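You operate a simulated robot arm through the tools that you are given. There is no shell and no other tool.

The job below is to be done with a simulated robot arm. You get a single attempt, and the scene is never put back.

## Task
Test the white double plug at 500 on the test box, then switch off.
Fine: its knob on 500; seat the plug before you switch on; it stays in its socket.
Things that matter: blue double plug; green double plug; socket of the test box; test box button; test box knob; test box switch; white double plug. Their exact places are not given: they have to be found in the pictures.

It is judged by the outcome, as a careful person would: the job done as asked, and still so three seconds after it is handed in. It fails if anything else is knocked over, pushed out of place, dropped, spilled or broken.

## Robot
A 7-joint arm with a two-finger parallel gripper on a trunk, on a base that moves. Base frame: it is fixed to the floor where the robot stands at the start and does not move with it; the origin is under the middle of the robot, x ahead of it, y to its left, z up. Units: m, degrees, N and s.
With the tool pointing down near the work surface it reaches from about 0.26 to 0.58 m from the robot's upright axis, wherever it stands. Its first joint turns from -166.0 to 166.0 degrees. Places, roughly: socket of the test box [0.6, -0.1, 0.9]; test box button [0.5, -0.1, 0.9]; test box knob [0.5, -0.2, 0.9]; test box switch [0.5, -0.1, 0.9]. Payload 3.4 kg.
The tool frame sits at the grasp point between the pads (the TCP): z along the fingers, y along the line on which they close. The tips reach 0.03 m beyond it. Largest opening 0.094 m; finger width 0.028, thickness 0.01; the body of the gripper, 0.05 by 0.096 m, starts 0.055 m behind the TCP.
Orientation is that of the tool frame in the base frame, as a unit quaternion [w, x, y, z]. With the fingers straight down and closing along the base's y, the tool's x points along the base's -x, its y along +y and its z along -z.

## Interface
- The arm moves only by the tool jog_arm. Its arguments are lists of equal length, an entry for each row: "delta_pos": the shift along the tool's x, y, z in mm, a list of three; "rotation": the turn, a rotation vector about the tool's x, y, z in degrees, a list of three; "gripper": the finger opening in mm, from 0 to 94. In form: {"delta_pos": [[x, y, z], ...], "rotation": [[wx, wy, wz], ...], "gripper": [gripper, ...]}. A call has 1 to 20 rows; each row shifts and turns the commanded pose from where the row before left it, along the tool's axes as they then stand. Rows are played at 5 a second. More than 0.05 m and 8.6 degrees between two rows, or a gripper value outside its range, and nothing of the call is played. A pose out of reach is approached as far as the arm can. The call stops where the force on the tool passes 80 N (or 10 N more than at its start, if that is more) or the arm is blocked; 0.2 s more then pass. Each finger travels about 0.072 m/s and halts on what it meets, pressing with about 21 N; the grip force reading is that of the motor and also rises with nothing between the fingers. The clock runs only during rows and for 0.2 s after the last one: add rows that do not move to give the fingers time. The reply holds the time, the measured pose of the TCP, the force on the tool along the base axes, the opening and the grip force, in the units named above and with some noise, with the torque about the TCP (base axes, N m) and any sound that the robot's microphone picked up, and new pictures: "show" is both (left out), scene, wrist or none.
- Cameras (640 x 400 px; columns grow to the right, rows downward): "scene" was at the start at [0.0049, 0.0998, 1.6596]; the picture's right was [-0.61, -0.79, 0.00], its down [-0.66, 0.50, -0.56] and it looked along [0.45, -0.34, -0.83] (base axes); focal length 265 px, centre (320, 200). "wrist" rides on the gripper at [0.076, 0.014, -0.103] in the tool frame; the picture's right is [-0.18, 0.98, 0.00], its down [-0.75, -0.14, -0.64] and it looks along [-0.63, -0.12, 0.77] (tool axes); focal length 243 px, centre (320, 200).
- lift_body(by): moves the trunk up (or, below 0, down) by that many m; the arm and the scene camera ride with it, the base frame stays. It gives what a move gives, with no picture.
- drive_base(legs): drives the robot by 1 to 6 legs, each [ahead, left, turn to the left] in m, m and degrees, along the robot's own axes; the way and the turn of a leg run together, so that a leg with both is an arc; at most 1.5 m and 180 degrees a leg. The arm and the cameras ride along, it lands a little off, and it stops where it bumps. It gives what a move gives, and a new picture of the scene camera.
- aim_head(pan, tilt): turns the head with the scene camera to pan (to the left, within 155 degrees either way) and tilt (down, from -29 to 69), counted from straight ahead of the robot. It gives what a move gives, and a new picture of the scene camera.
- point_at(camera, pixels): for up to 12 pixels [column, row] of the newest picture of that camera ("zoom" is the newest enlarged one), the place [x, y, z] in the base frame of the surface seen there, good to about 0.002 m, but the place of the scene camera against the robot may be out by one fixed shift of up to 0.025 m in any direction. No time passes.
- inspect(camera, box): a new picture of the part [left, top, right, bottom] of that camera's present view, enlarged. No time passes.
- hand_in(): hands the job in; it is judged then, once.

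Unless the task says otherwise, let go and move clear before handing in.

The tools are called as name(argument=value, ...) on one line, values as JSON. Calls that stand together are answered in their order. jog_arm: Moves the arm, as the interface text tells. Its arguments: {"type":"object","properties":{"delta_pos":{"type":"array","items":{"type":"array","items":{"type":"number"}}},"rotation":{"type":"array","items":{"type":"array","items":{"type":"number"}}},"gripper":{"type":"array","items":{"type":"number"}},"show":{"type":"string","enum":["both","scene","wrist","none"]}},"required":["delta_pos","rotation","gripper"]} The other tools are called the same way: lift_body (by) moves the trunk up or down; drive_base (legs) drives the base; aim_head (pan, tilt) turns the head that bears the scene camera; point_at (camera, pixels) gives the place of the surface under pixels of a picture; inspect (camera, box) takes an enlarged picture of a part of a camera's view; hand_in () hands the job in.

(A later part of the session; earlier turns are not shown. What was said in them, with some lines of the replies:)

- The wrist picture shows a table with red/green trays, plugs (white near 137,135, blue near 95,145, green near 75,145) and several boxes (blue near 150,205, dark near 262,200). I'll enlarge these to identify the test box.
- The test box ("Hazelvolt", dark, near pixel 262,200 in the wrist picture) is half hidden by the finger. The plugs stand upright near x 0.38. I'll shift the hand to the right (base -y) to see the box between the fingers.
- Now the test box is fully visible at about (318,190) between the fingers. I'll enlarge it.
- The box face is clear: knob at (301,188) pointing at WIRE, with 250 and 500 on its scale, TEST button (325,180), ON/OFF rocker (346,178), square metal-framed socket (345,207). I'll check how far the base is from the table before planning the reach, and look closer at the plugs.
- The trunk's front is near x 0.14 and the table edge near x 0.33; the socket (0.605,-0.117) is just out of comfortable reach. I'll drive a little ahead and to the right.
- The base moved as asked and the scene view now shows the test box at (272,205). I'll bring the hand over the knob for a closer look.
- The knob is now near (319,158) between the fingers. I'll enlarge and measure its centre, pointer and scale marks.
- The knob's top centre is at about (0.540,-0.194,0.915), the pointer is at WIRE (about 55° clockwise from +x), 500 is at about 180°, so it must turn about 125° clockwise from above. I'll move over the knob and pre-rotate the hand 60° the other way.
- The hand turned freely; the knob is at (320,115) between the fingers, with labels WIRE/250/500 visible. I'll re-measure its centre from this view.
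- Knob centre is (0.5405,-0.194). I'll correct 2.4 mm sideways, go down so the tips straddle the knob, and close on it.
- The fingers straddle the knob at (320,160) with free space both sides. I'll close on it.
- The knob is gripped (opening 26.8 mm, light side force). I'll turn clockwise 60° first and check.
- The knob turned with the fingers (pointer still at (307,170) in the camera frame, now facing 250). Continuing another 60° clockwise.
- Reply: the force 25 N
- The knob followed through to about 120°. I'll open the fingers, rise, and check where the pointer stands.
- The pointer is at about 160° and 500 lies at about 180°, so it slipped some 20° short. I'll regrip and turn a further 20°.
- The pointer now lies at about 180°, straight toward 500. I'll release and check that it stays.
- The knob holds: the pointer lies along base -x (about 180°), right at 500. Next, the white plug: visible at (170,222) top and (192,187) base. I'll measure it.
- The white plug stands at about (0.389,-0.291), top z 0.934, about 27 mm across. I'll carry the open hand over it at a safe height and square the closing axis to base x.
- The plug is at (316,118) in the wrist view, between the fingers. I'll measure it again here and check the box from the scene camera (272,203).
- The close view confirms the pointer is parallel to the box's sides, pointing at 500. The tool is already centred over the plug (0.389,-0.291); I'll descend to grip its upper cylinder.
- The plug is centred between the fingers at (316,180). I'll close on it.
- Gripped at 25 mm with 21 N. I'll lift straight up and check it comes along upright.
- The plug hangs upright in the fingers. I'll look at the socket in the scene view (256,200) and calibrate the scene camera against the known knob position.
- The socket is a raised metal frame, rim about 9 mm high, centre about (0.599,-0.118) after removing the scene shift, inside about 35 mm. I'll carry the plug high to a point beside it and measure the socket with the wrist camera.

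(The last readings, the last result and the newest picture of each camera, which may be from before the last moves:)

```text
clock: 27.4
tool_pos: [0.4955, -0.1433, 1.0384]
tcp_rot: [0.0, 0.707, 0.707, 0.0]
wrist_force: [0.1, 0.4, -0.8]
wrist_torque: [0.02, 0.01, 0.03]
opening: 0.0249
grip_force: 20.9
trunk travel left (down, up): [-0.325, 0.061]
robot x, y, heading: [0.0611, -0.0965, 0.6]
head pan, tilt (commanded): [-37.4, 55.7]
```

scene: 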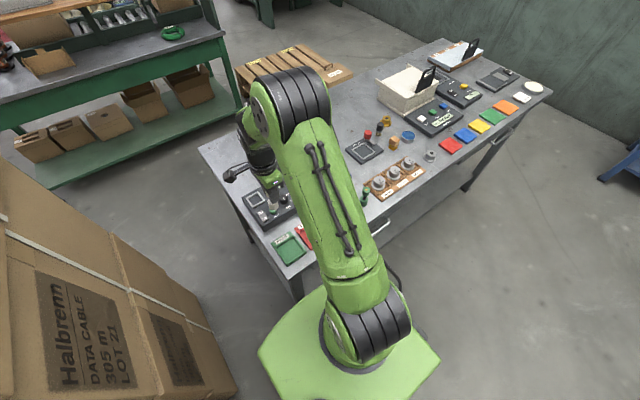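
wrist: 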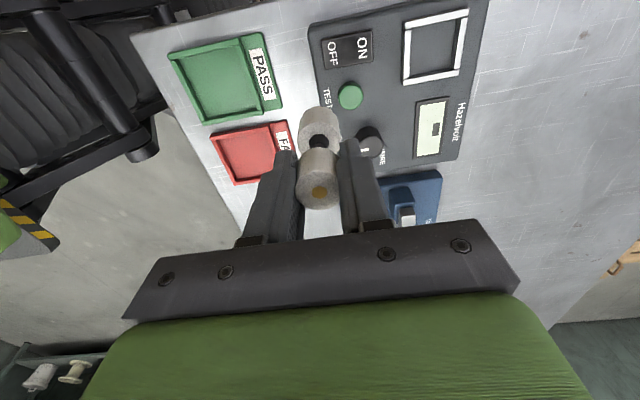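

The socket is in plain view at (434,47). I'll enlarge it and measure its frame corners.

inspect(camera="wrist", box=[388, 0, 484, 100])

```text
4.00 times, centred on (436, 50) of wrist
```

zoom: 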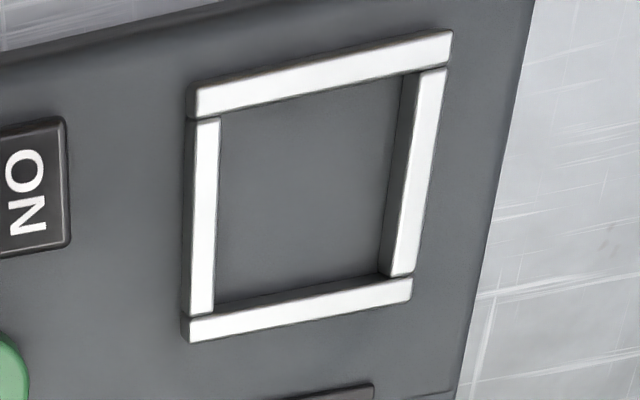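

point_at(camera="zoom", pixels=[[205, 98], [445, 50], [205, 325], [400, 290], [220, 120], [415, 75], [214, 305], [385, 270], [300, 190], [206, 210], [415, 170], [30, 190]])

```text
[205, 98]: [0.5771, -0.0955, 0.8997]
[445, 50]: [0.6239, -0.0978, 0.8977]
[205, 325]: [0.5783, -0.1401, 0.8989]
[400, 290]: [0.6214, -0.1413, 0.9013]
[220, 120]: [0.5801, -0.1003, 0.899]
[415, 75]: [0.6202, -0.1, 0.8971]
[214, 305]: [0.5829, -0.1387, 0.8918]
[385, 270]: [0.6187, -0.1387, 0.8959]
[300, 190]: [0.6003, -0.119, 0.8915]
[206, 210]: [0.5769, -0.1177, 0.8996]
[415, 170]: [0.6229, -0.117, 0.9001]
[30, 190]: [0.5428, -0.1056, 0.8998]
```

The socket centre is (0.600,-0.119), clear inside about 40 mm, floor z 0.8915, rim z 0.90; the plug's bottom is 74 mm below the TCP. I'll move over it and come down partway.

jog_arm(delta_pos=[[6.1, 26, 0], [6.1, 26, 0], [6.2, 26, 0], [6.2, 26.5, 0], [0, 0, 20], [0, 0, 15], [0, 0, 0]], rotation=[[0, 0, 0], [0, 0, 0], [0, 0, 0], [0, 0, 0], [0, 0, 0], [0, 0, 0], [0, 0, 0]], gripper=[15, 15, 15, 15, 15, 15, 15], show="both")

```text
clock: 29.0
tool_pos: [0.6016, -0.1195, 1.0022]
tcp_rot: [0.0, 0.707, 0.707, 0.0]
wrist_force: [1.2, -0.5, -0.6]
wrist_torque: [0.0, 0.0, -0.02]
opening: 0.0253
grip_force: 21.2
trunk travel left (down, up): [-0.325, 0.061]
robot x, y, heading: [0.0584, -0.096, 0.8]
head pan, tilt (commanded): [-37.4, 55.7]
```

scene: 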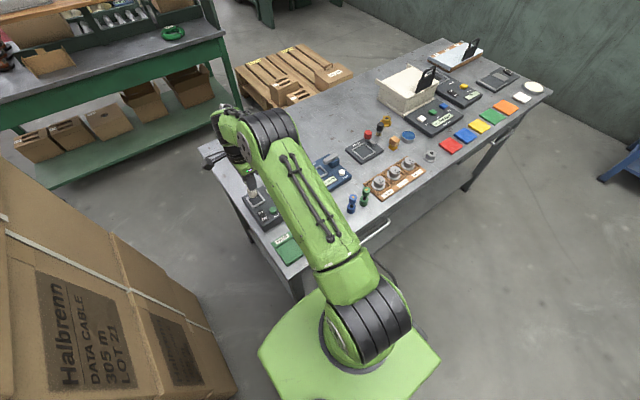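
wrist: 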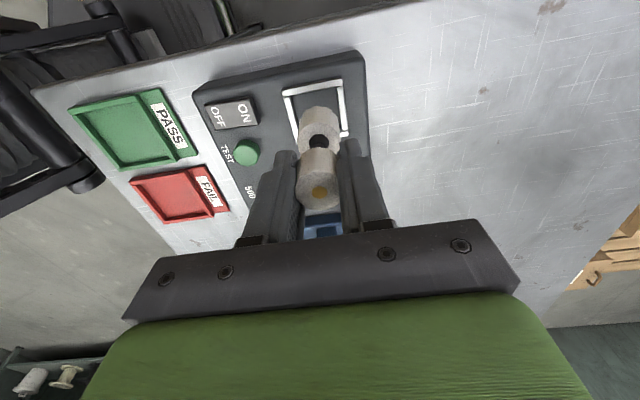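

The plug is over the frame (318,125 with rim around it). I'll descend 25 mm and look again.

jog_arm(delta_pos=[[0, 0, 10], [0, 0, 8], [0, 0, 5], [0, 0, 0]], rotation=[[0, 0, 0], [0, 0, 0], [0, 0, 0], [0, 0, 0]], gripper=[15, 15, 15, 15], show="wrist")

inspect(camera="wrist", box=[264, 50, 376, 150])

```text
clock: 30.0
tool_pos: [0.6019, -0.1188, 0.9786]
tcp_rot: [0.0, 0.707, 0.708, 0.0]
wrist_force: [0.1, -0.1, -0.9]
wrist_torque: [0.0, 0.02, -0.01]
opening: 0.025
grip_force: 20.9
trunk travel left (down, up): [-0.325, 0.061]
robot x, y, heading: [0.0662, -0.0981, 0.2]
head pan, tilt (commanded): [-37.4, 55.7]
```

wrist: 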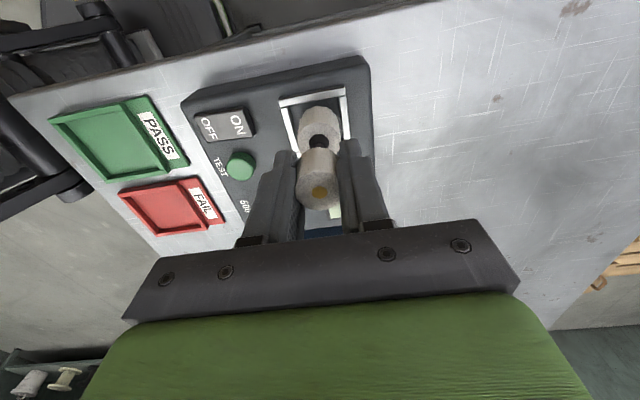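

```text
4.00 times, centred on (320, 100) of wrist
```

zoom: 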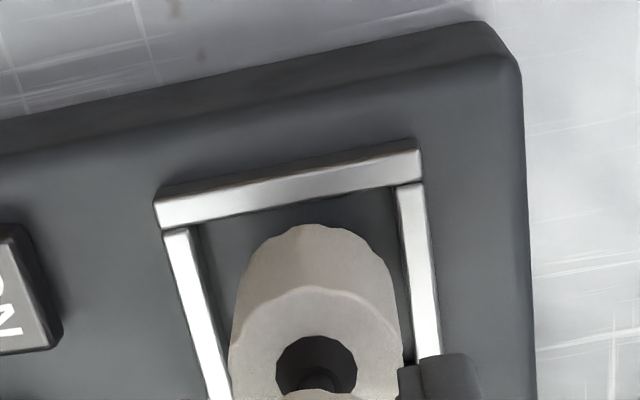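

The plug's lower end is inside the frame outline, slightly toward the +x bar. I'll shift 2 mm toward -x and lower it to the floor gently.

jog_arm(delta_pos=[[0, -2, 0], [0, 0, 4], [0, 0, 3], [0, 0, 3], [0, 0, 0]], rotation=[[0, 0, 0], [0, 0, 0], [0, 0, 0], [0, 0, 0], [0, 0, 0]], gripper=[15, 15, 15, 15, 15], show="wrist")

inspect(camera="wrist", box=[264, 60, 376, 160])

```text
clock: 31.2
tool_pos: [0.5998, -0.1176, 0.9702]
tcp_rot: [0.0, 0.708, 0.707, 0.0]
wrist_force: [-0.3, 0.3, -1.3]
wrist_torque: [-0.03, 0.01, 0.02]
opening: 0.0249
grip_force: 20.7
trunk travel left (down, up): [-0.325, 0.061]
robot x, y, heading: [0.0625, -0.0947, 0.6]
head pan, tilt (commanded): [-37.4, 55.7]
```

wrist: 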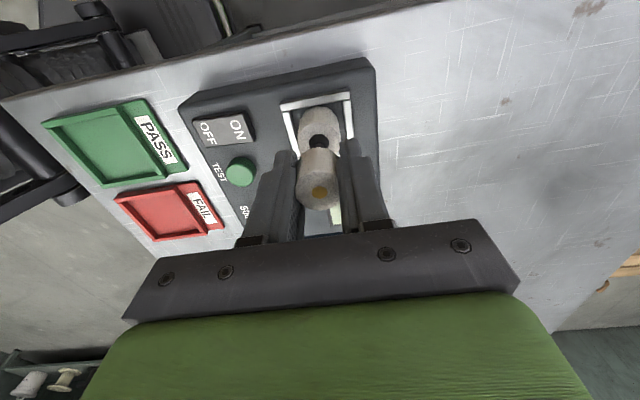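

```text
4.00 times, centred on (320, 110) of wrist
```

zoom: 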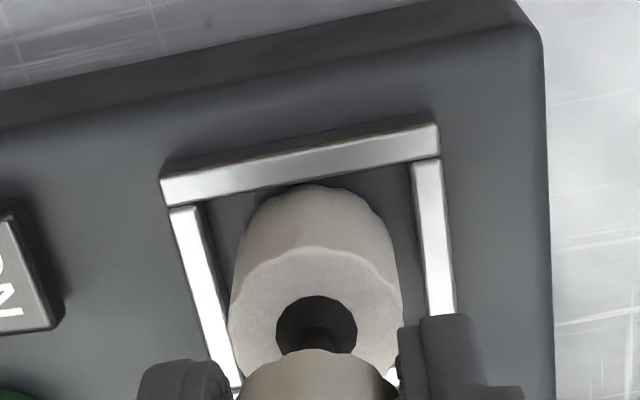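

The plug's lower end is inside the frame with no contact force yet. I'll nudge 1.5 mm away from the near bar and lower the last few mm until contact.

jog_arm(delta_pos=[[-1.5, 0, 0], [0, 0, 1.5], [0, 0, 1.5], [0, 0, 1], [0, 0, 0]], rotation=[[0, 0, 0], [0, 0, 0], [0, 0, 0], [0, 0, 0], [0, 0, 0]], gripper=[15, 15, 15, 15, 15], show="wrist")

```text
clock: 32.4
tool_pos: [0.6017, -0.1202, 0.9653]
tcp_rot: [0.0, 0.707, 0.707, 0.0]
wrist_force: [-0.9, -0.3, 3.8]
wrist_torque: [-0.01, 0.0, -0.02]
opening: 0.0246
grip_force: 20.9
trunk travel left (down, up): [-0.325, 0.061]
robot x, y, heading: [0.0642, -0.0967, 0.4]
head pan, tilt (commanded): [-37.4, 55.7]
```

wrist: 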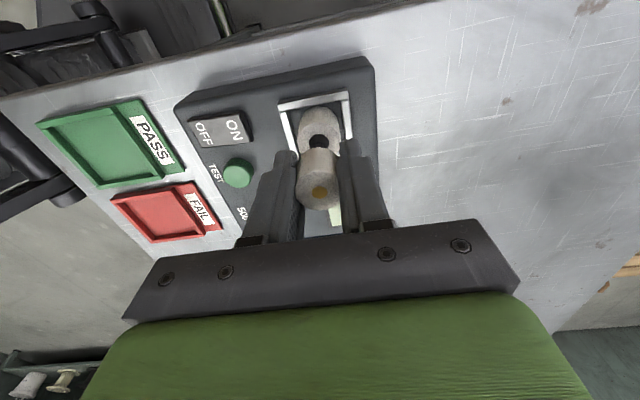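

Contact: the vertical force went from -1 to +3.8 N at z 0.965, the floor of the socket. I'll open gently, wait, and rise.

jog_arm(delta_pos=[[0, 0, 0.5], [0, 0, 0], [0, 0, 0], [0, 0, 0], [0, 0, 0], [0, 0, -15], [0, 0, -20], [0, 0, -25], [0, 0, -25], [0, 0, 0]], rotation=[[0, 0, 0], [0, 0, 0], [0, 0, 0], [0, 0, 0], [0, 0, 0], [0, 0, 0], [0, 0, 0], [0, 0, 0], [0, 0, 0], [0, 0, 0]], gripper=[15, 26, 34, 46, 46, 46, 46, 46, 46, 46], show="both")

inspect(camera="wrist", box=[230, 60, 410, 180])

```text
clock: 34.6
tool_pos: [0.5976, -0.1229, 1.05]
tcp_rot: [-0.001, 0.707, 0.707, 0.0]
wrist_force: [0.7, 0.5, 0.6]
wrist_torque: [0.0, -0.01, -0.04]
opening: 0.0457
grip_force: 0.0
trunk travel left (down, up): [-0.325, 0.061]
robot x, y, heading: [0.0575, -0.095, 0.6]
head pan, tilt (commanded): [-37.4, 55.7]
```

scene: 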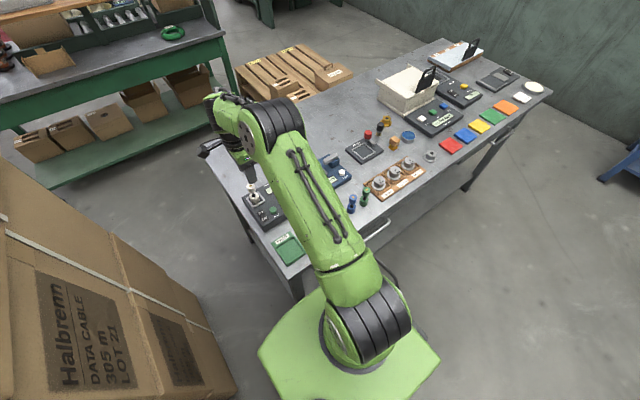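
wrist: 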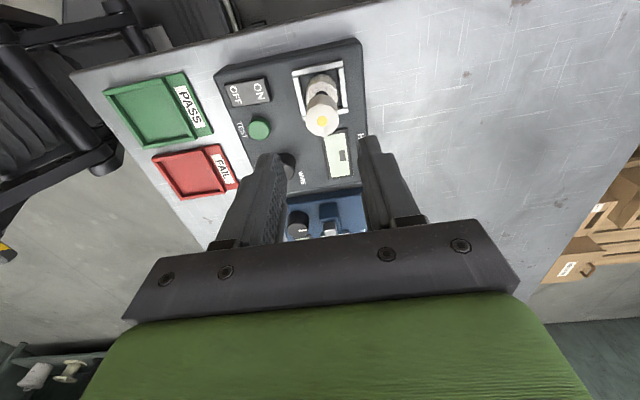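

```text
3.33 times, centred on (320, 120) of wrist
```

zoom: 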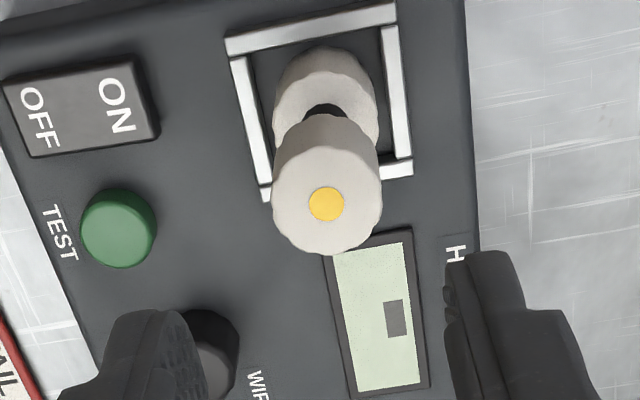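

The white plug stands seated in the frame. The rocker (zoom 80,108) must next be pressed at ON; I'll measure the rocker and button.

point_at(camera="zoom", pixels=[[115, 105], [40, 117], [10, 90], [130, 72], [148, 130], [35, 148], [80, 110], [118, 225], [325, 205], [325, 80], [60, 112], [100, 108]])

```text
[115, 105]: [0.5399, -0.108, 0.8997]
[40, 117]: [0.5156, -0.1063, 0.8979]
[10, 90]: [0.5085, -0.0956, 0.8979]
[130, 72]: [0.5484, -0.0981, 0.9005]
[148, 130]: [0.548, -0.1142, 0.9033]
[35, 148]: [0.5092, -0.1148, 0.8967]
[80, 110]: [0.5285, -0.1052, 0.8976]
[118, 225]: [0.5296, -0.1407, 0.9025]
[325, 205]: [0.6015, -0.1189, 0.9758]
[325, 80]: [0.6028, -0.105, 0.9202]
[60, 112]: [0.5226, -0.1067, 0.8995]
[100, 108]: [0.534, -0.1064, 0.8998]
```

The rocker spans x 0.507–0.550, y -0.096 to -0.116, with the OFF end down (z 0.897) and ON end up (0.902). I'll move above the ON end, close the fingers, and turn the hand back so its body stays clear of the plug.

jog_arm(delta_pos=[[8, -27, 0], [8, -27, 0], [0, 0, 0], [0, 0, 0], [0, 0, 0], [0, 0, 0], [0, 0, 0], [0, 0, 0], [0, 0, 0], [0, 0, 0], [0, 0, 0], [0, 0, 0], [0, 0, 0], [0, 0, 0], [0, 0, 0]], rotation=[[0, 0, 0], [0, 0, 0], [0, 0, -7.5], [0, 0, -7.5], [0, 0, -7.5], [0, 0, -7.5], [0, 0, -7.5], [0, 0, -7.5], [0, 0, -7.5], [0, 0, -7.5], [0, 0, -7.5], [0, 0, -7.5], [0, 0, -7.5], [0, 0, -7.5], [0, 0, 0]], gripper=[46, 46, 46, 30, 20, 10, 0, 0, 0, 0, 0, 0, 0, 0, 0], show="both")

```text
clock: 37.8
tool_pos: [0.5463, -0.1038, 1.0511]
tcp_rot: [0.0, 0.0, 1.0, 0.0]
wrist_force: [0.3, -0.3, -0.1]
wrist_torque: [0.03, 0.0, -0.01]
opening: 0.0
grip_force: 21.4
trunk travel left (down, up): [-0.325, 0.061]
robot x, y, heading: [0.0639, -0.099, 0.7]
head pan, tilt (commanded): [-37.4, 55.7]
```

scene: 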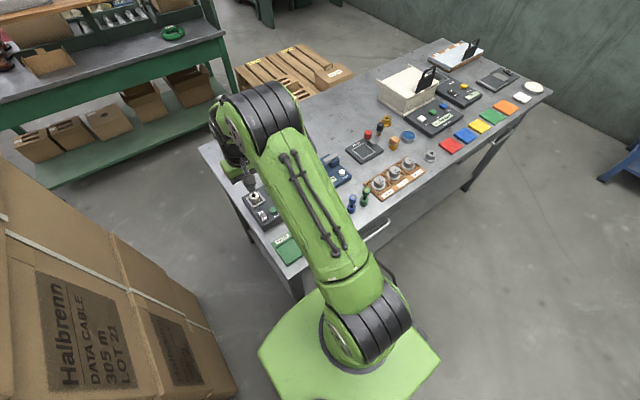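
wrist: 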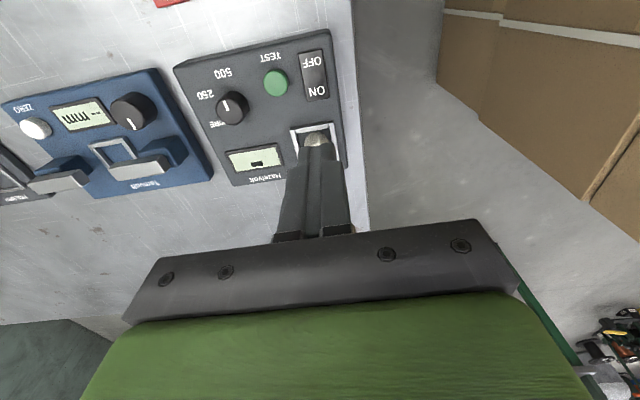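

The closed tips are above the ON end and clear of the plug in x. I'll come down to just above the rocker.

jog_arm(delta_pos=[[0, -1, 25], [0, 0, 25], [0, 0, 25], [0, 0, 20], [0, 0, 12], [0, 0, 0]], rotation=[[0, 0, 0], [0, 0, 0], [0, 0, 0], [0, 0, 0], [0, 0, 0], [0, 0, 0]], gripper=[0, 0, 0, 0, 0, 0], show="both")

inspect(camera="wrist", box=[240, 60, 400, 180])

inspect(camera="scene", box=[220, 160, 310, 230])

```text
clock: 39.2
tool_pos: [0.5459, -0.1034, 0.9445]
tcp_rot: [0.0, 0.0, 1.0, 0.0]
wrist_force: [0.2, -0.5, -0.6]
wrist_torque: [0.03, -0.02, -0.02]
opening: 0.0
grip_force: 19.9
trunk travel left (down, up): [-0.325, 0.061]
robot x, y, heading: [0.0634, -0.095, 0.5]
head pan, tilt (commanded): [-37.4, 55.7]
```

scene: 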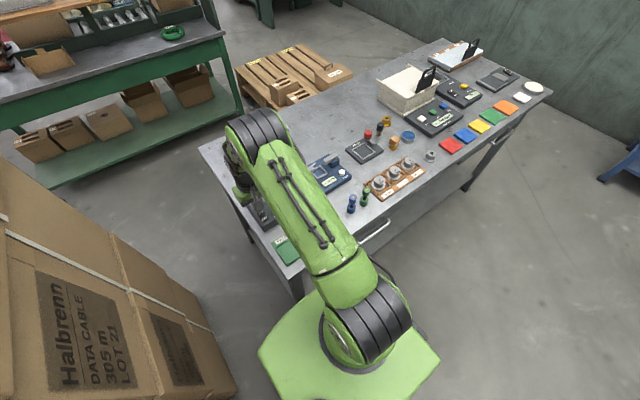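
wrist: 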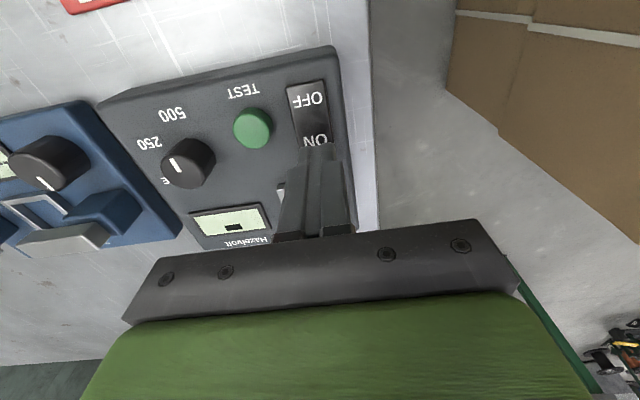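

```text
3.33 times, centred on (320, 120) of wrist
```

zoom: 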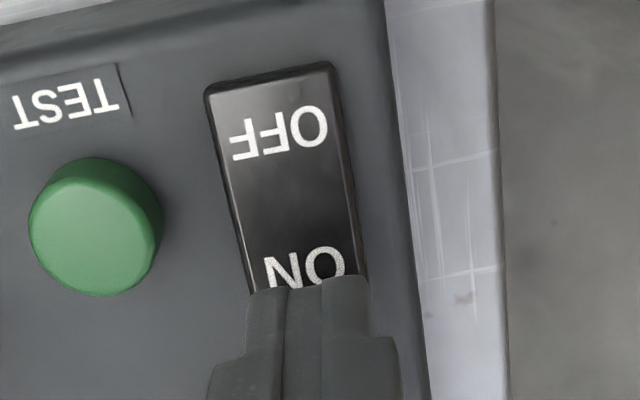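

```text
5.71 times, centred on (265, 195) of scene
```

zoom: 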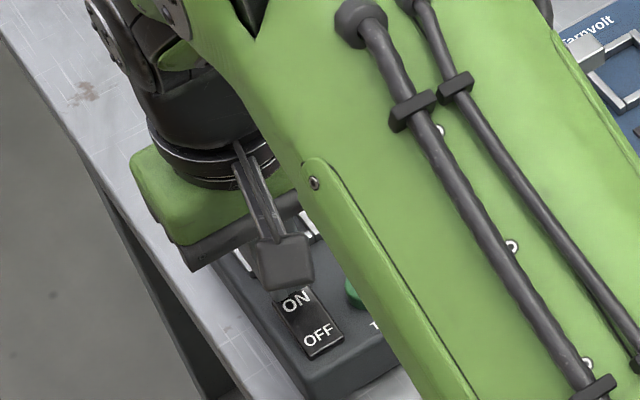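

The tips are right over the ON end (zoom 300,290). I'll press down in small steps and listen for a click.

jog_arm(delta_pos=[[0, -1.5, 5], [0, 0, 4], [0, 0, 2], [0, 0, 2], [0, 0, 0]], rotation=[[0, 0, 0], [0, 0, 0], [0, 0, 0], [0, 0, 0], [0, 0, 0]], gripper=[0, 0, 0, 0, 0], show="wrist")

```text
clock: 40.4
tool_pos: [0.5456, -0.1057, 0.9303]
tcp_rot: [0.0, -0.001, 1.0, 0.0]
wrist_force: [1.1, 1.4, 1.0]
wrist_torque: [0.03, -0.04, 0.01]
opening: 0.0
grip_force: 21.0
trunk travel left (down, up): [-0.325, 0.061]
robot x, y, heading: [0.0606, -0.0991, 0.7]
head pan, tilt (commanded): [-37.4, 55.7]
```

wrist: 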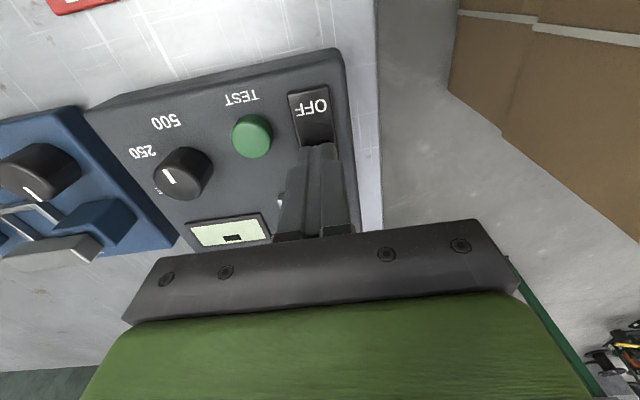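

Light contact only (about 1 N, tips at z 0.900). Pressing further in 1.5 mm steps.

jog_arm(delta_pos=[[0, 0, 1.5], [0, 0, 1.5], [0, 0, 1], [0, 0, 0]], rotation=[[0, 0, 0], [0, 0, 0], [0, 0, 0], [0, 0, 0]], gripper=[0, 0, 0, 0], show="wrist")

inspect(camera="wrist", box=[150, 80, 370, 250])

```text
clock: 41.4
tool_pos: [0.5465, -0.1065, 0.9285]
tcp_rot: [0.003, 0.001, 1.0, 0.0]
wrist_force: [2.0, -2.2, 22.4]
wrist_torque: [-0.13, 0.25, 0.07]
opening: 0.0
grip_force: 21.4
trunk travel left (down, up): [-0.325, 0.061]
robot x, y, heading: [0.0633, -0.0961, 0.9]
head pan, tilt (commanded): [-37.4, 55.7]
```

wrist: 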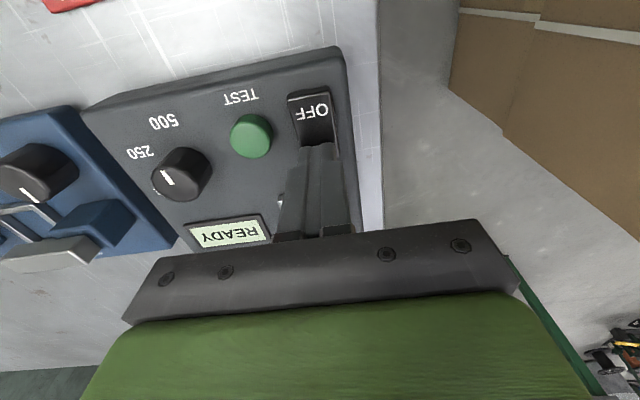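

```text
2.35 times, centred on (260, 165) of wrist
```

zoom: 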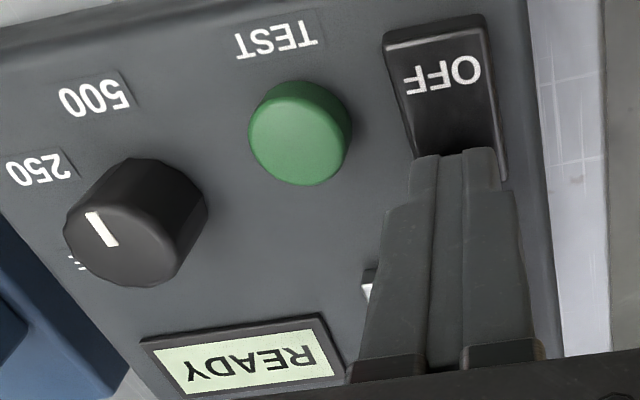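

The display now reads READY (zoom 260,368): it is on with the plug seated and the knob at 500. I'll rise and move over the TEST button at (0.5235,-0.1445).

jog_arm(delta_pos=[[0, 0, -10], [0, 0, -20], [11, -19.5, 0], [11, -19.5, 0], [0, 0, 0]], rotation=[[0, 0, 0], [0, 0, 0], [0, 0, 0], [0, 0, 0], [0, 0, 0]], gripper=[0, 0, 0, 0, 0], show="both")

inspect(camera="wrist", box=[220, 60, 420, 240])

```text
clock: 42.6
tool_pos: [0.5239, -0.1451, 0.9581]
tcp_rot: [0.0, 0.0, 1.0, 0.0]
wrist_force: [0.6, -0.2, 0.1]
wrist_torque: [-0.05, 0.02, -0.02]
opening: 0.0
grip_force: 21.0
trunk travel left (down, up): [-0.325, 0.061]
robot x, y, heading: [0.0609, -0.0971, 0.6]
head pan, tilt (commanded): [-37.4, 55.7]
```

scene: 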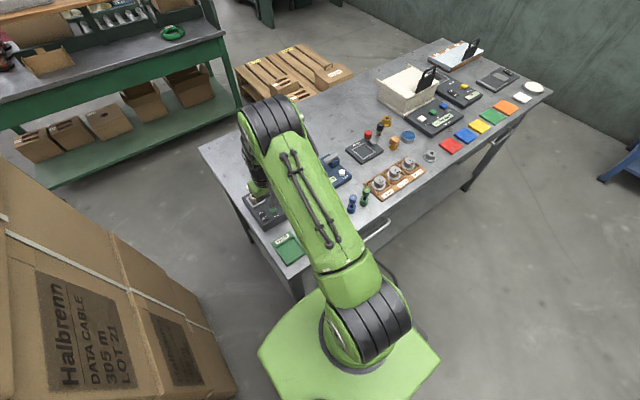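
wrist: 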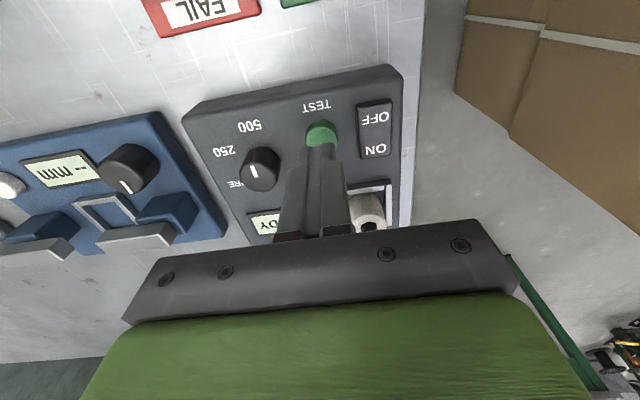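

```text
2.22 times, centred on (320, 150) of wrist
```

zoom: 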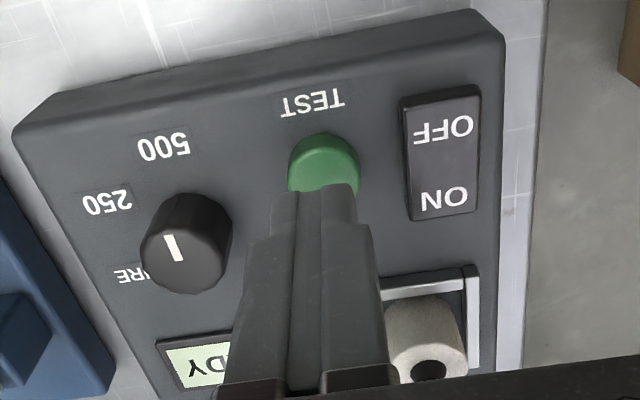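

The tips are over the green button. I'll press it in small steps and watch the display.

jog_arm(delta_pos=[[0, 0, 10], [0, 0, 8], [0, 0, 4], [0, 0, 2], [0, 0, 2], [0, 0, 0]], rotation=[[0, 0, 0], [0, 0, 0], [0, 0, 0], [0, 0, 0], [0, 0, 0], [0, 0, 0]], gripper=[0, 0, 0, 0, 0, 0], show="wrist")

inspect(camera="wrist", box=[180, 90, 400, 260])

```text
clock: 44.0
tool_pos: [0.5228, -0.1464, 0.9307]
tcp_rot: [0.0, 0.0, 1.0, 0.0]
wrist_force: [0.8, 0.4, 1.2]
wrist_torque: [-0.04, -0.06, -0.03]
opening: 0.0
grip_force: 20.8
trunk travel left (down, up): [-0.325, 0.061]
robot x, y, heading: [0.0603, -0.1026, 0.6]
head pan, tilt (commanded): [-37.4, 55.7]
```

wrist: 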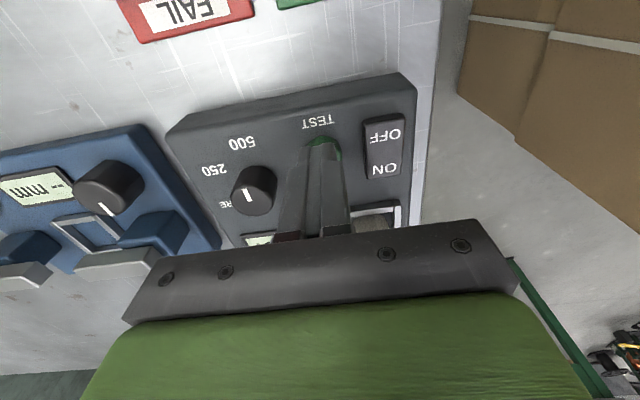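

```text
2.35 times, centred on (290, 175) of wrist
```

zoom: 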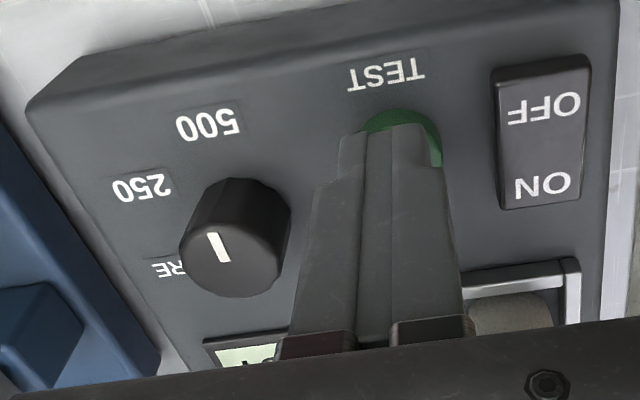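

Light touch only. Pressing further and holding briefly.

jog_arm(delta_pos=[[0, 0, 1.5], [0, 0, 1.5], [0, 0, 1], [0, 0, 0], [0, 0, 0]], rotation=[[0, 0, 0], [0, 0, 0], [0, 0, 0], [0, 0, 0], [0, 0, 0]], gripper=[0, 0, 0, 0, 0], show="wrist")

inspect(camera="wrist", box=[180, 90, 400, 260])

```text
clock: 45.2
tool_pos: [0.5227, -0.1453, 0.9267]
tcp_rot: [0.0, 0.0, 1.0, -0.001]
wrist_force: [-1.4, -0.2, 3.4]
wrist_torque: [0.02, 0.04, 0.02]
opening: 0.0
grip_force: 21.5
trunk travel left (down, up): [-0.325, 0.061]
robot x, y, heading: [0.0616, -0.093, 0.5]
head pan, tilt (commanded): [-37.4, 55.7]
heard: click
```

wrist: 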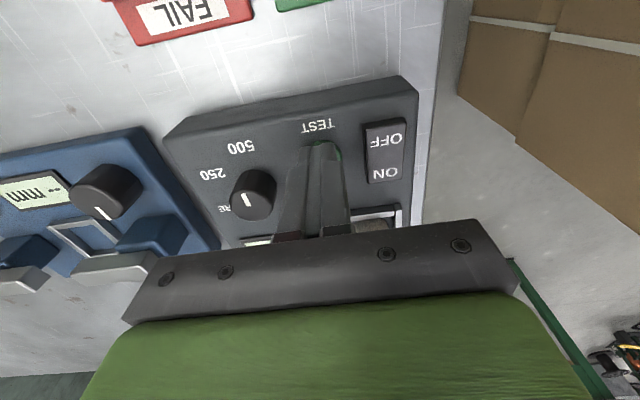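

```text
2.35 times, centred on (290, 175) of wrist
```

zoom: 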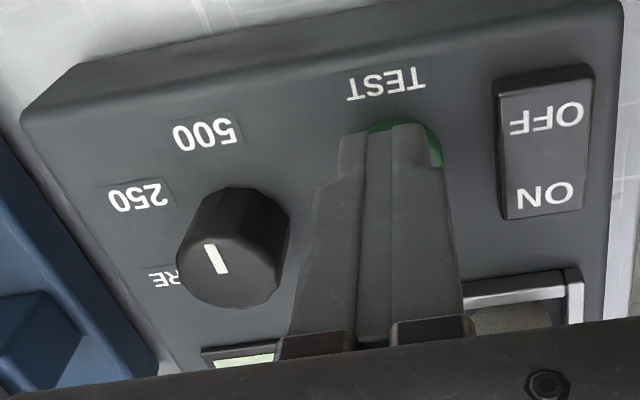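

A click was heard. I'll lift off and read the display.

jog_arm(delta_pos=[[0, 0, -10], [0, 0, -20], [0, 0, -20], [0, 0, 0]], rotation=[[0, 0, 0], [0, 0, 0], [0, 0, 0], [0, 0, 0]], gripper=[0, 0, 0, 0], show="both")

inspect(camera="wrist", box=[180, 60, 420, 240])

inspect(camera="scene", box=[220, 160, 310, 230])

```text
clock: 46.2
tool_pos: [0.5237, -0.1463, 0.975]
tcp_rot: [-0.001, 0.0, 1.0, 0.0]
wrist_force: [0.6, -0.4, -0.4]
wrist_torque: [-0.02, 0.0, 0.03]
opening: 0.0002
grip_force: 21.7
trunk travel left (down, up): [-0.325, 0.061]
robot x, y, heading: [0.0604, -0.0989, 0.7]
head pan, tilt (commanded): [-37.4, 55.7]
```

scene: 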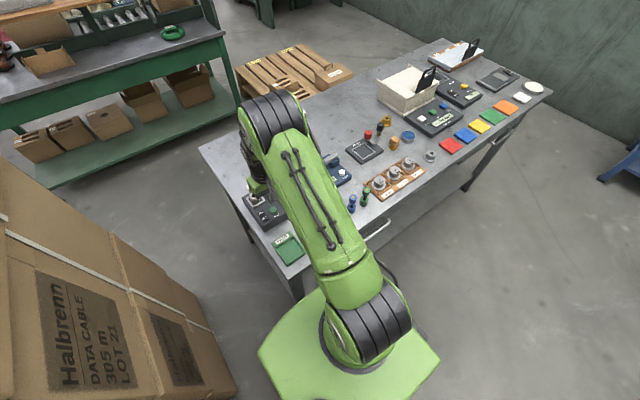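
wrist: 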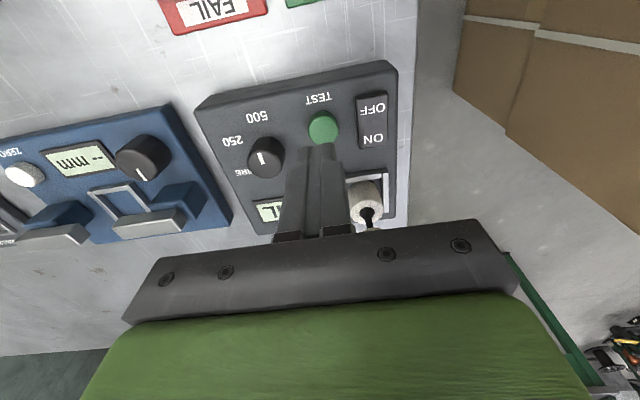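

```text
2.22 times, centred on (300, 150) of wrist
```

zoom: 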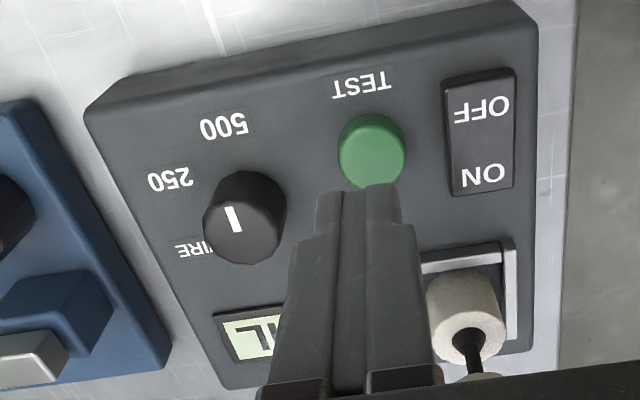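

```text
5.71 times, centred on (265, 195) of scene
```

zoom: 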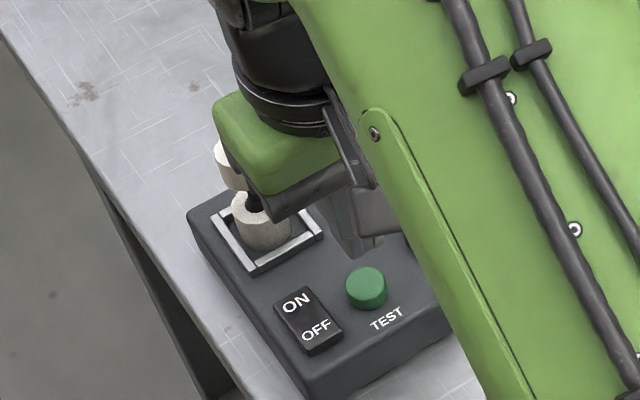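

The display seems to show a result ending in "IL" behind the fingers. I'll rise to read it fully.

jog_arm(delta_pos=[[0, 0, -20], [0, 20, -20], [0, 20, -20], [0, 0, 0]], rotation=[[0, 0, 0], [0, 0, 0], [0, 0, 0], [0, 0, 0]], gripper=[0, 0, 0, 0], show="wrist")

inspect(camera="wrist", box=[160, 40, 400, 220])

```text
clock: 47.2
tool_pos: [0.525, -0.1048, 1.036]
tcp_rot: [0.0, 0.0, 1.0, 0.0]
wrist_force: [0.2, -0.1, 0.1]
wrist_torque: [0.02, 0.04, -0.02]
opening: 0.0
grip_force: 20.7
trunk travel left (down, up): [-0.325, 0.061]
robot x, y, heading: [0.0618, -0.0976, 0.6]
head pan, tilt (commanded): [-37.4, 55.7]
```

wrist: 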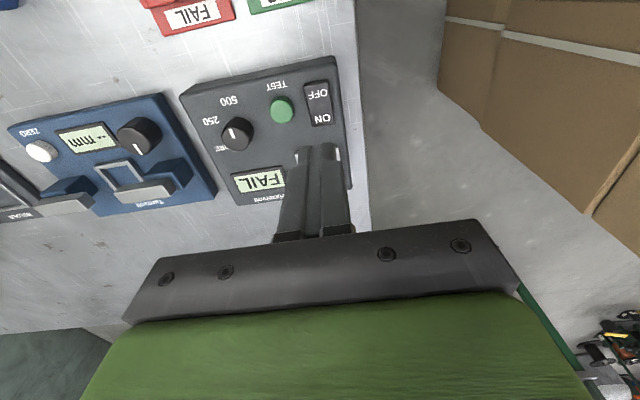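

```text
2.22 times, centred on (280, 130) of wrist
```

zoom: 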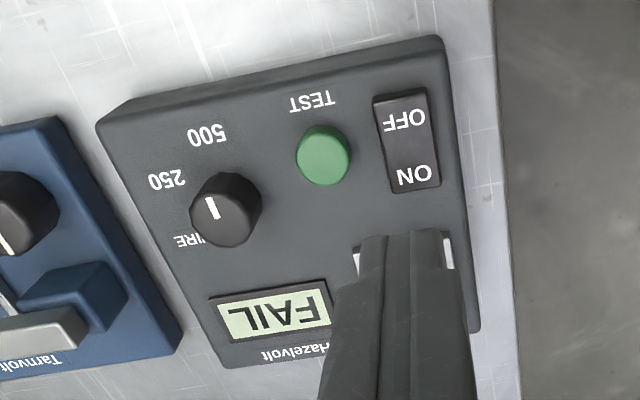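

The display reads FAIL: the test at 500 is done and has its result. Now to switch off: I'll move over the OFF end at about (0.512,-0.106) and descend to just above.

jog_arm(delta_pos=[[12, -1, 20], [0, 0, 25], [0, 0, 25], [0, 0, 20], [0, 0, 0]], rotation=[[0, 0, 0], [0, 0, 0], [0, 0, 0], [0, 0, 0], [0, 0, 0]], gripper=[0, 0, 0, 0, 0], show="wrist")

inspect(camera="wrist", box=[220, 60, 420, 240])

```text
clock: 48.4
tool_pos: [0.5113, -0.1069, 0.9455]
tcp_rot: [0.0, 0.0, 1.0, 0.0]
wrist_force: [1.4, -0.7, 0.4]
wrist_torque: [0.03, 0.0, -0.01]
opening: 0.0004
grip_force: 20.5
trunk travel left (down, up): [-0.325, 0.061]
robot x, y, heading: [0.0612, -0.0957, 0.9]
head pan, tilt (commanded): [-37.4, 55.7]
```

wrist: 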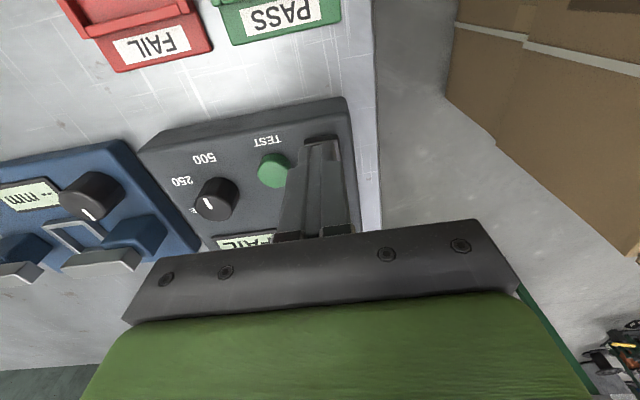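

```text
2.22 times, centred on (320, 150) of wrist
```

zoom: 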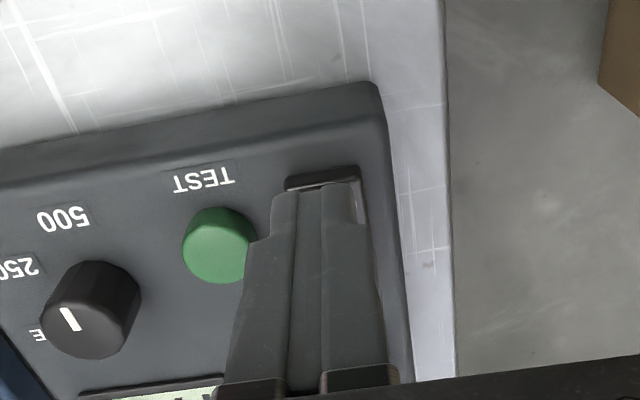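

The tips cover the OFF end and clear the button. I'll press down in small steps.

jog_arm(delta_pos=[[0, 0, 6], [0, 0, 5], [0, 0, 2], [0, 0, 2], [0, 0, 1.5], [0, 0, 0]], rotation=[[0, 0, 0], [0, 0, 0], [0, 0, 0], [0, 0, 0], [0, 0, 0], [0, 0, 0]], gripper=[0, 0, 0, 0, 0, 0], show="wrist")

inspect(camera="wrist", box=[180, 90, 400, 260])

```text
clock: 49.8
tool_pos: [0.5114, -0.1065, 0.9297]
tcp_rot: [0.0, 0.0, 1.0, 0.0]
wrist_force: [-0.6, 0.2, 0.1]
wrist_torque: [0.01, -0.02, -0.01]
opening: 0.0
grip_force: 20.9
trunk travel left (down, up): [-0.325, 0.061]
robot x, y, heading: [0.06, -0.098, 0.7]
head pan, tilt (commanded): [-37.4, 55.7]
```

wrist: 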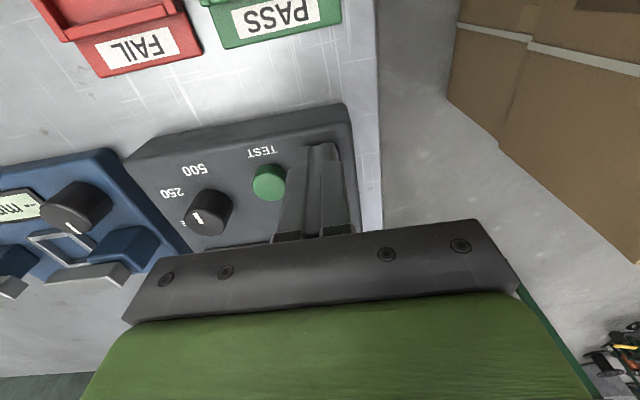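

```text
2.35 times, centred on (290, 175) of wrist
```

zoom: 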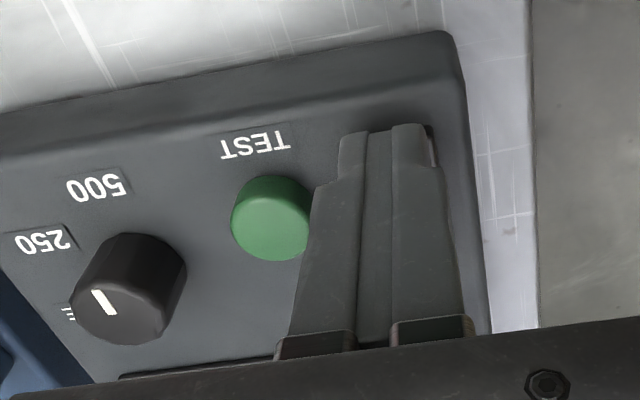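

No contact force yet at tip z 0.900. Pressing further.

jog_arm(delta_pos=[[0, 0, 1.5], [0, 0, 1.5], [0, 0, 1], [0, 0, 0]], rotation=[[0, 0, 0], [0, 0, 0], [0, 0, 0], [0, 0, 0]], gripper=[0, 0, 0, 0], show="wrist")

```text
clock: 50.8
tool_pos: [0.5109, -0.106, 0.9279]
tcp_rot: [0.002, 0.0, 1.0, 0.0]
wrist_force: [-5.3, 1.6, 22.0]
wrist_torque: [0.1, -0.17, -0.18]
opening: 0.0
grip_force: 21.3
trunk travel left (down, up): [-0.325, 0.061]
robot x, y, heading: [0.0588, -0.0981, 0.7]
head pan, tilt (commanded): [-37.4, 55.7]
```

wrist: 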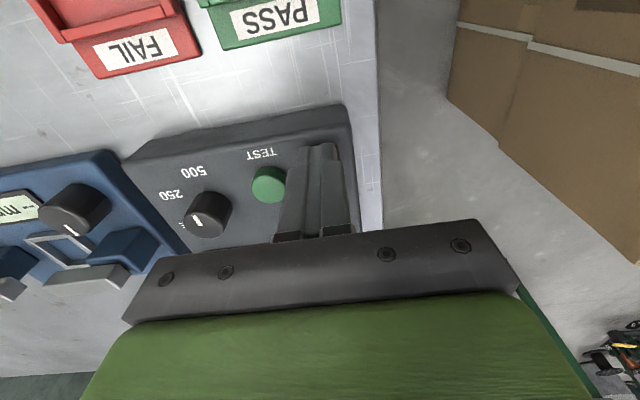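

The press reached 22 N, the same as the ON press. I'll lift off and look at the rocker and display.

jog_arm(delta_pos=[[0, 0, -10], [0, 0, -25], [0, 0, -35], [0, 0, -35], [0, 0, 0]], rotation=[[0, 0, 0], [0, 0, 0], [0, 0, 0], [0, 0, 0], [0, 0, 0]], gripper=[0, 0, 0, 0, 0], show="both")

inspect(camera="wrist", box=[160, 40, 400, 240])

inspect(camera="scene", box=[220, 160, 310, 230])

```text
clock: 52.0
tool_pos: [0.5109, -0.1075, 1.0319]
tcp_rot: [-0.001, 0.0, 1.0, 0.001]
wrist_force: [0.4, -0.6, -0.4]
wrist_torque: [0.01, -0.03, 0.03]
opening: 0.0001
grip_force: 21.1
trunk travel left (down, up): [-0.325, 0.061]
robot x, y, heading: [0.0595, -0.0982, 0.6]
head pan, tilt (commanded): [-37.4, 55.7]
```

scene: 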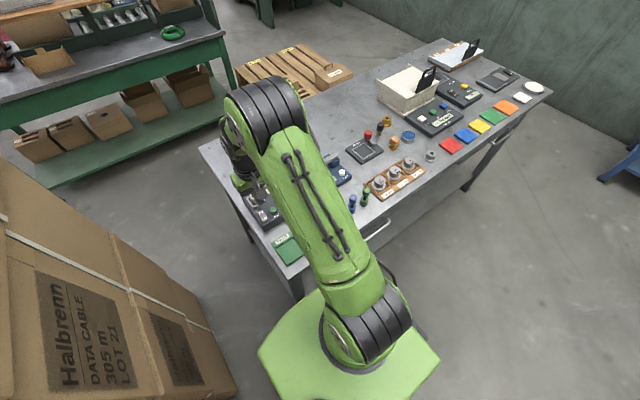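
wrist: 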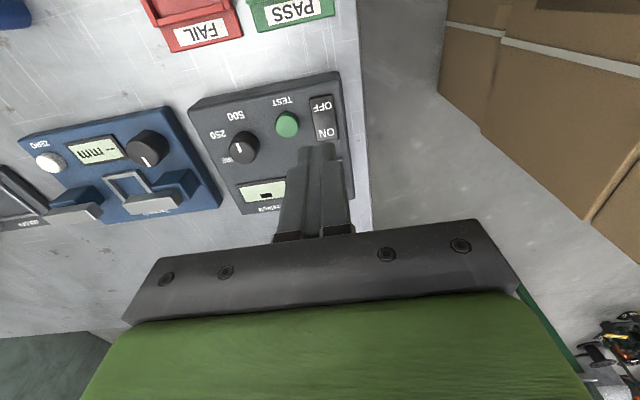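

```text
2.00 times, centred on (280, 140) of wrist
```

zoom: 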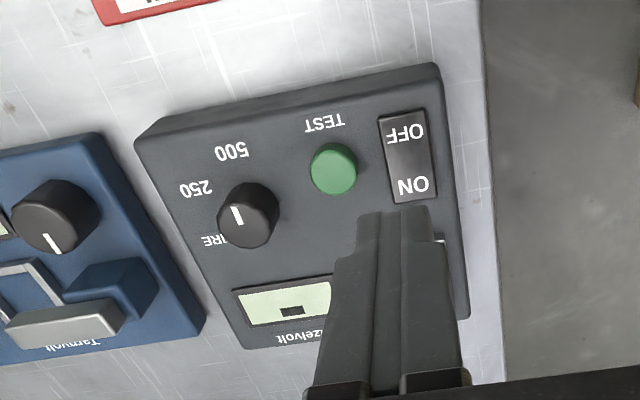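

```text
5.71 times, centred on (265, 195) of scene
```

zoom: 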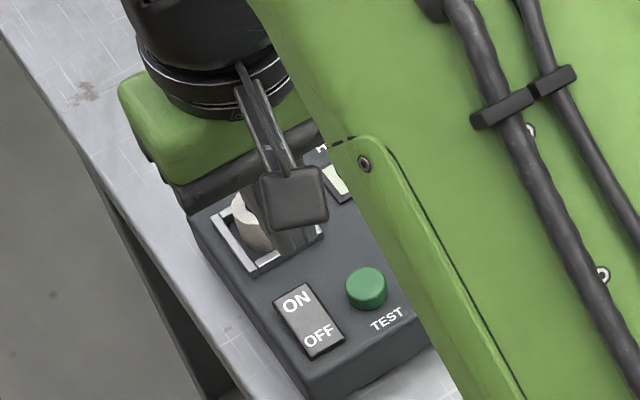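

The display is back to its off dash and the rocker's OFF end is down. I'll raise the hand and back away to check the whole box from the scene camera.

jog_arm(delta_pos=[[0, 0, -40], [0, 0, -40], [0, 0, -40], [30, -30, 0], [30, -30, 0], [30, -30, 0], [20, -30, 0], [0, -30, 0], [0, 0, 0], [0, 0, 0]], rotation=[[0, 0, 0], [0, 0, 0], [0, 0, 0], [0, 0, 0], [0, 0, 0], [0, 0, 0], [0, 0, 0], [0, 0, 0], [0, 0, 0], [0, 0, 0]], gripper=[0, 0, 10, 20, 30, 40, 40, 40, 40, 40], show="both")

inspect(camera="scene", box=[230, 170, 310, 230])

inspect(camera="scene", box=[300, 110, 460, 230])

```text
clock: 54.2
tool_pos: [0.4018, -0.2555, 1.1515]
tcp_rot: [0.001, 0.0, 1.0, 0.0]
wrist_force: [0.0, -0.6, -0.3]
wrist_torque: [-0.02, 0.0, 0.02]
opening: 0.04
grip_force: 0.2
trunk travel left (down, up): [-0.325, 0.061]
robot x, y, heading: [0.0624, -0.0969, 0.6]
head pan, tilt (commanded): [-37.4, 55.7]
```

scene: 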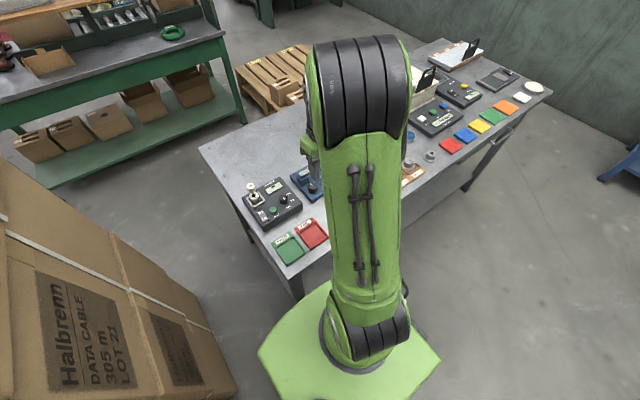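
wrist: 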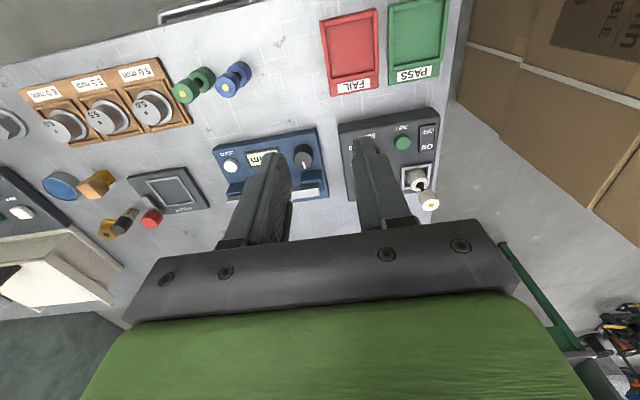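

```text
6.67 times, centred on (270, 200) of scene
```

zoom: 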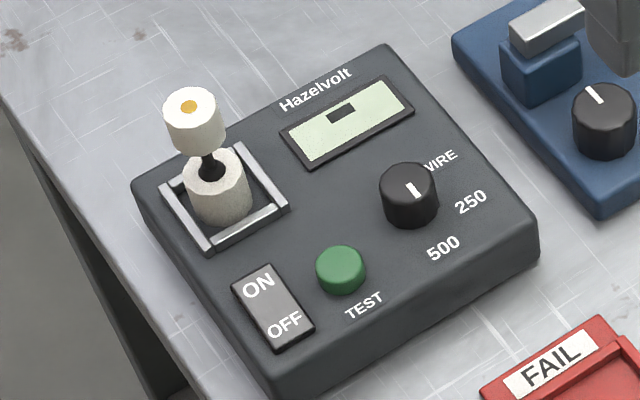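

```text
3.33 times, centred on (380, 170) of scene
```

zoom: 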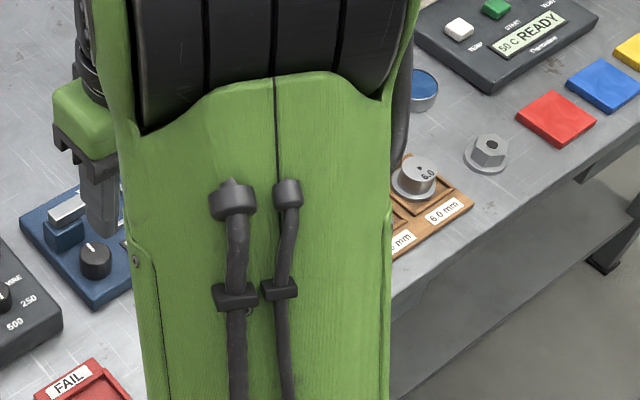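

Everything appears in order: plug upright in its socket, display off, OFF end down, blue and green plugs untouched at (232,78) and (193,85). One last close look at the knob and plug.

inspect(camera="scene", box=[272, 188, 302, 208])

inspect(camera="scene", box=[244, 178, 280, 226])

```text
16.00 times, centred on (287, 198) of scene
```

zoom: 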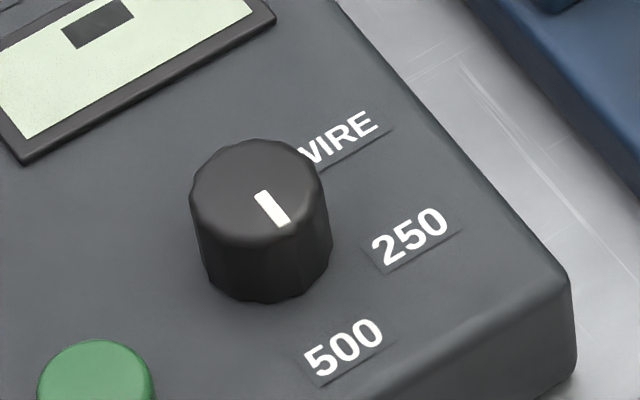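

```text
8.33 times, centred on (262, 202) of scene
```

zoom: 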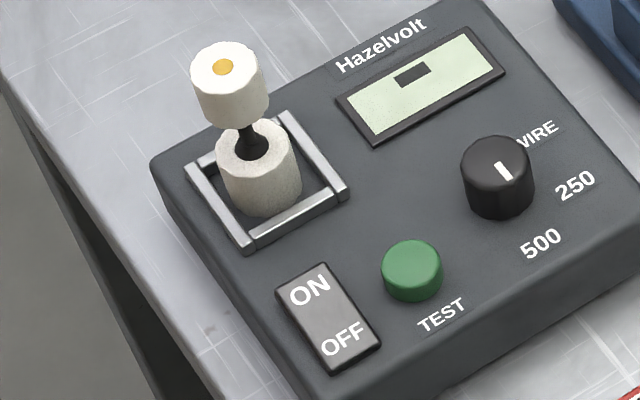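

The pointer lines up with 500 (zoom 272,208 toward 344,348), the plug stands inside its frame, the display is off, and the hand is clear. Handing in.

hand_in()

```text
The job is handed in.
```

The white double plug was tested at 500 on the test box, and the display read **FAIL**. The box is switched off.

- **Knob:** it is on 500. The first turn fell about 20° short, so I gripped it again and finished the turn.
- **Order:** I seated the plug before switching on. The display showed READY, I pressed TEST and heard it click, and FAIL came up. Then I pressed OFF and the display went back to its off dash.
- **Plug:** it is still upright in its socket.
- **Everything else:** the blue and green plugs are where they were. I saw nothing else moved, and the hand is clear of the box.
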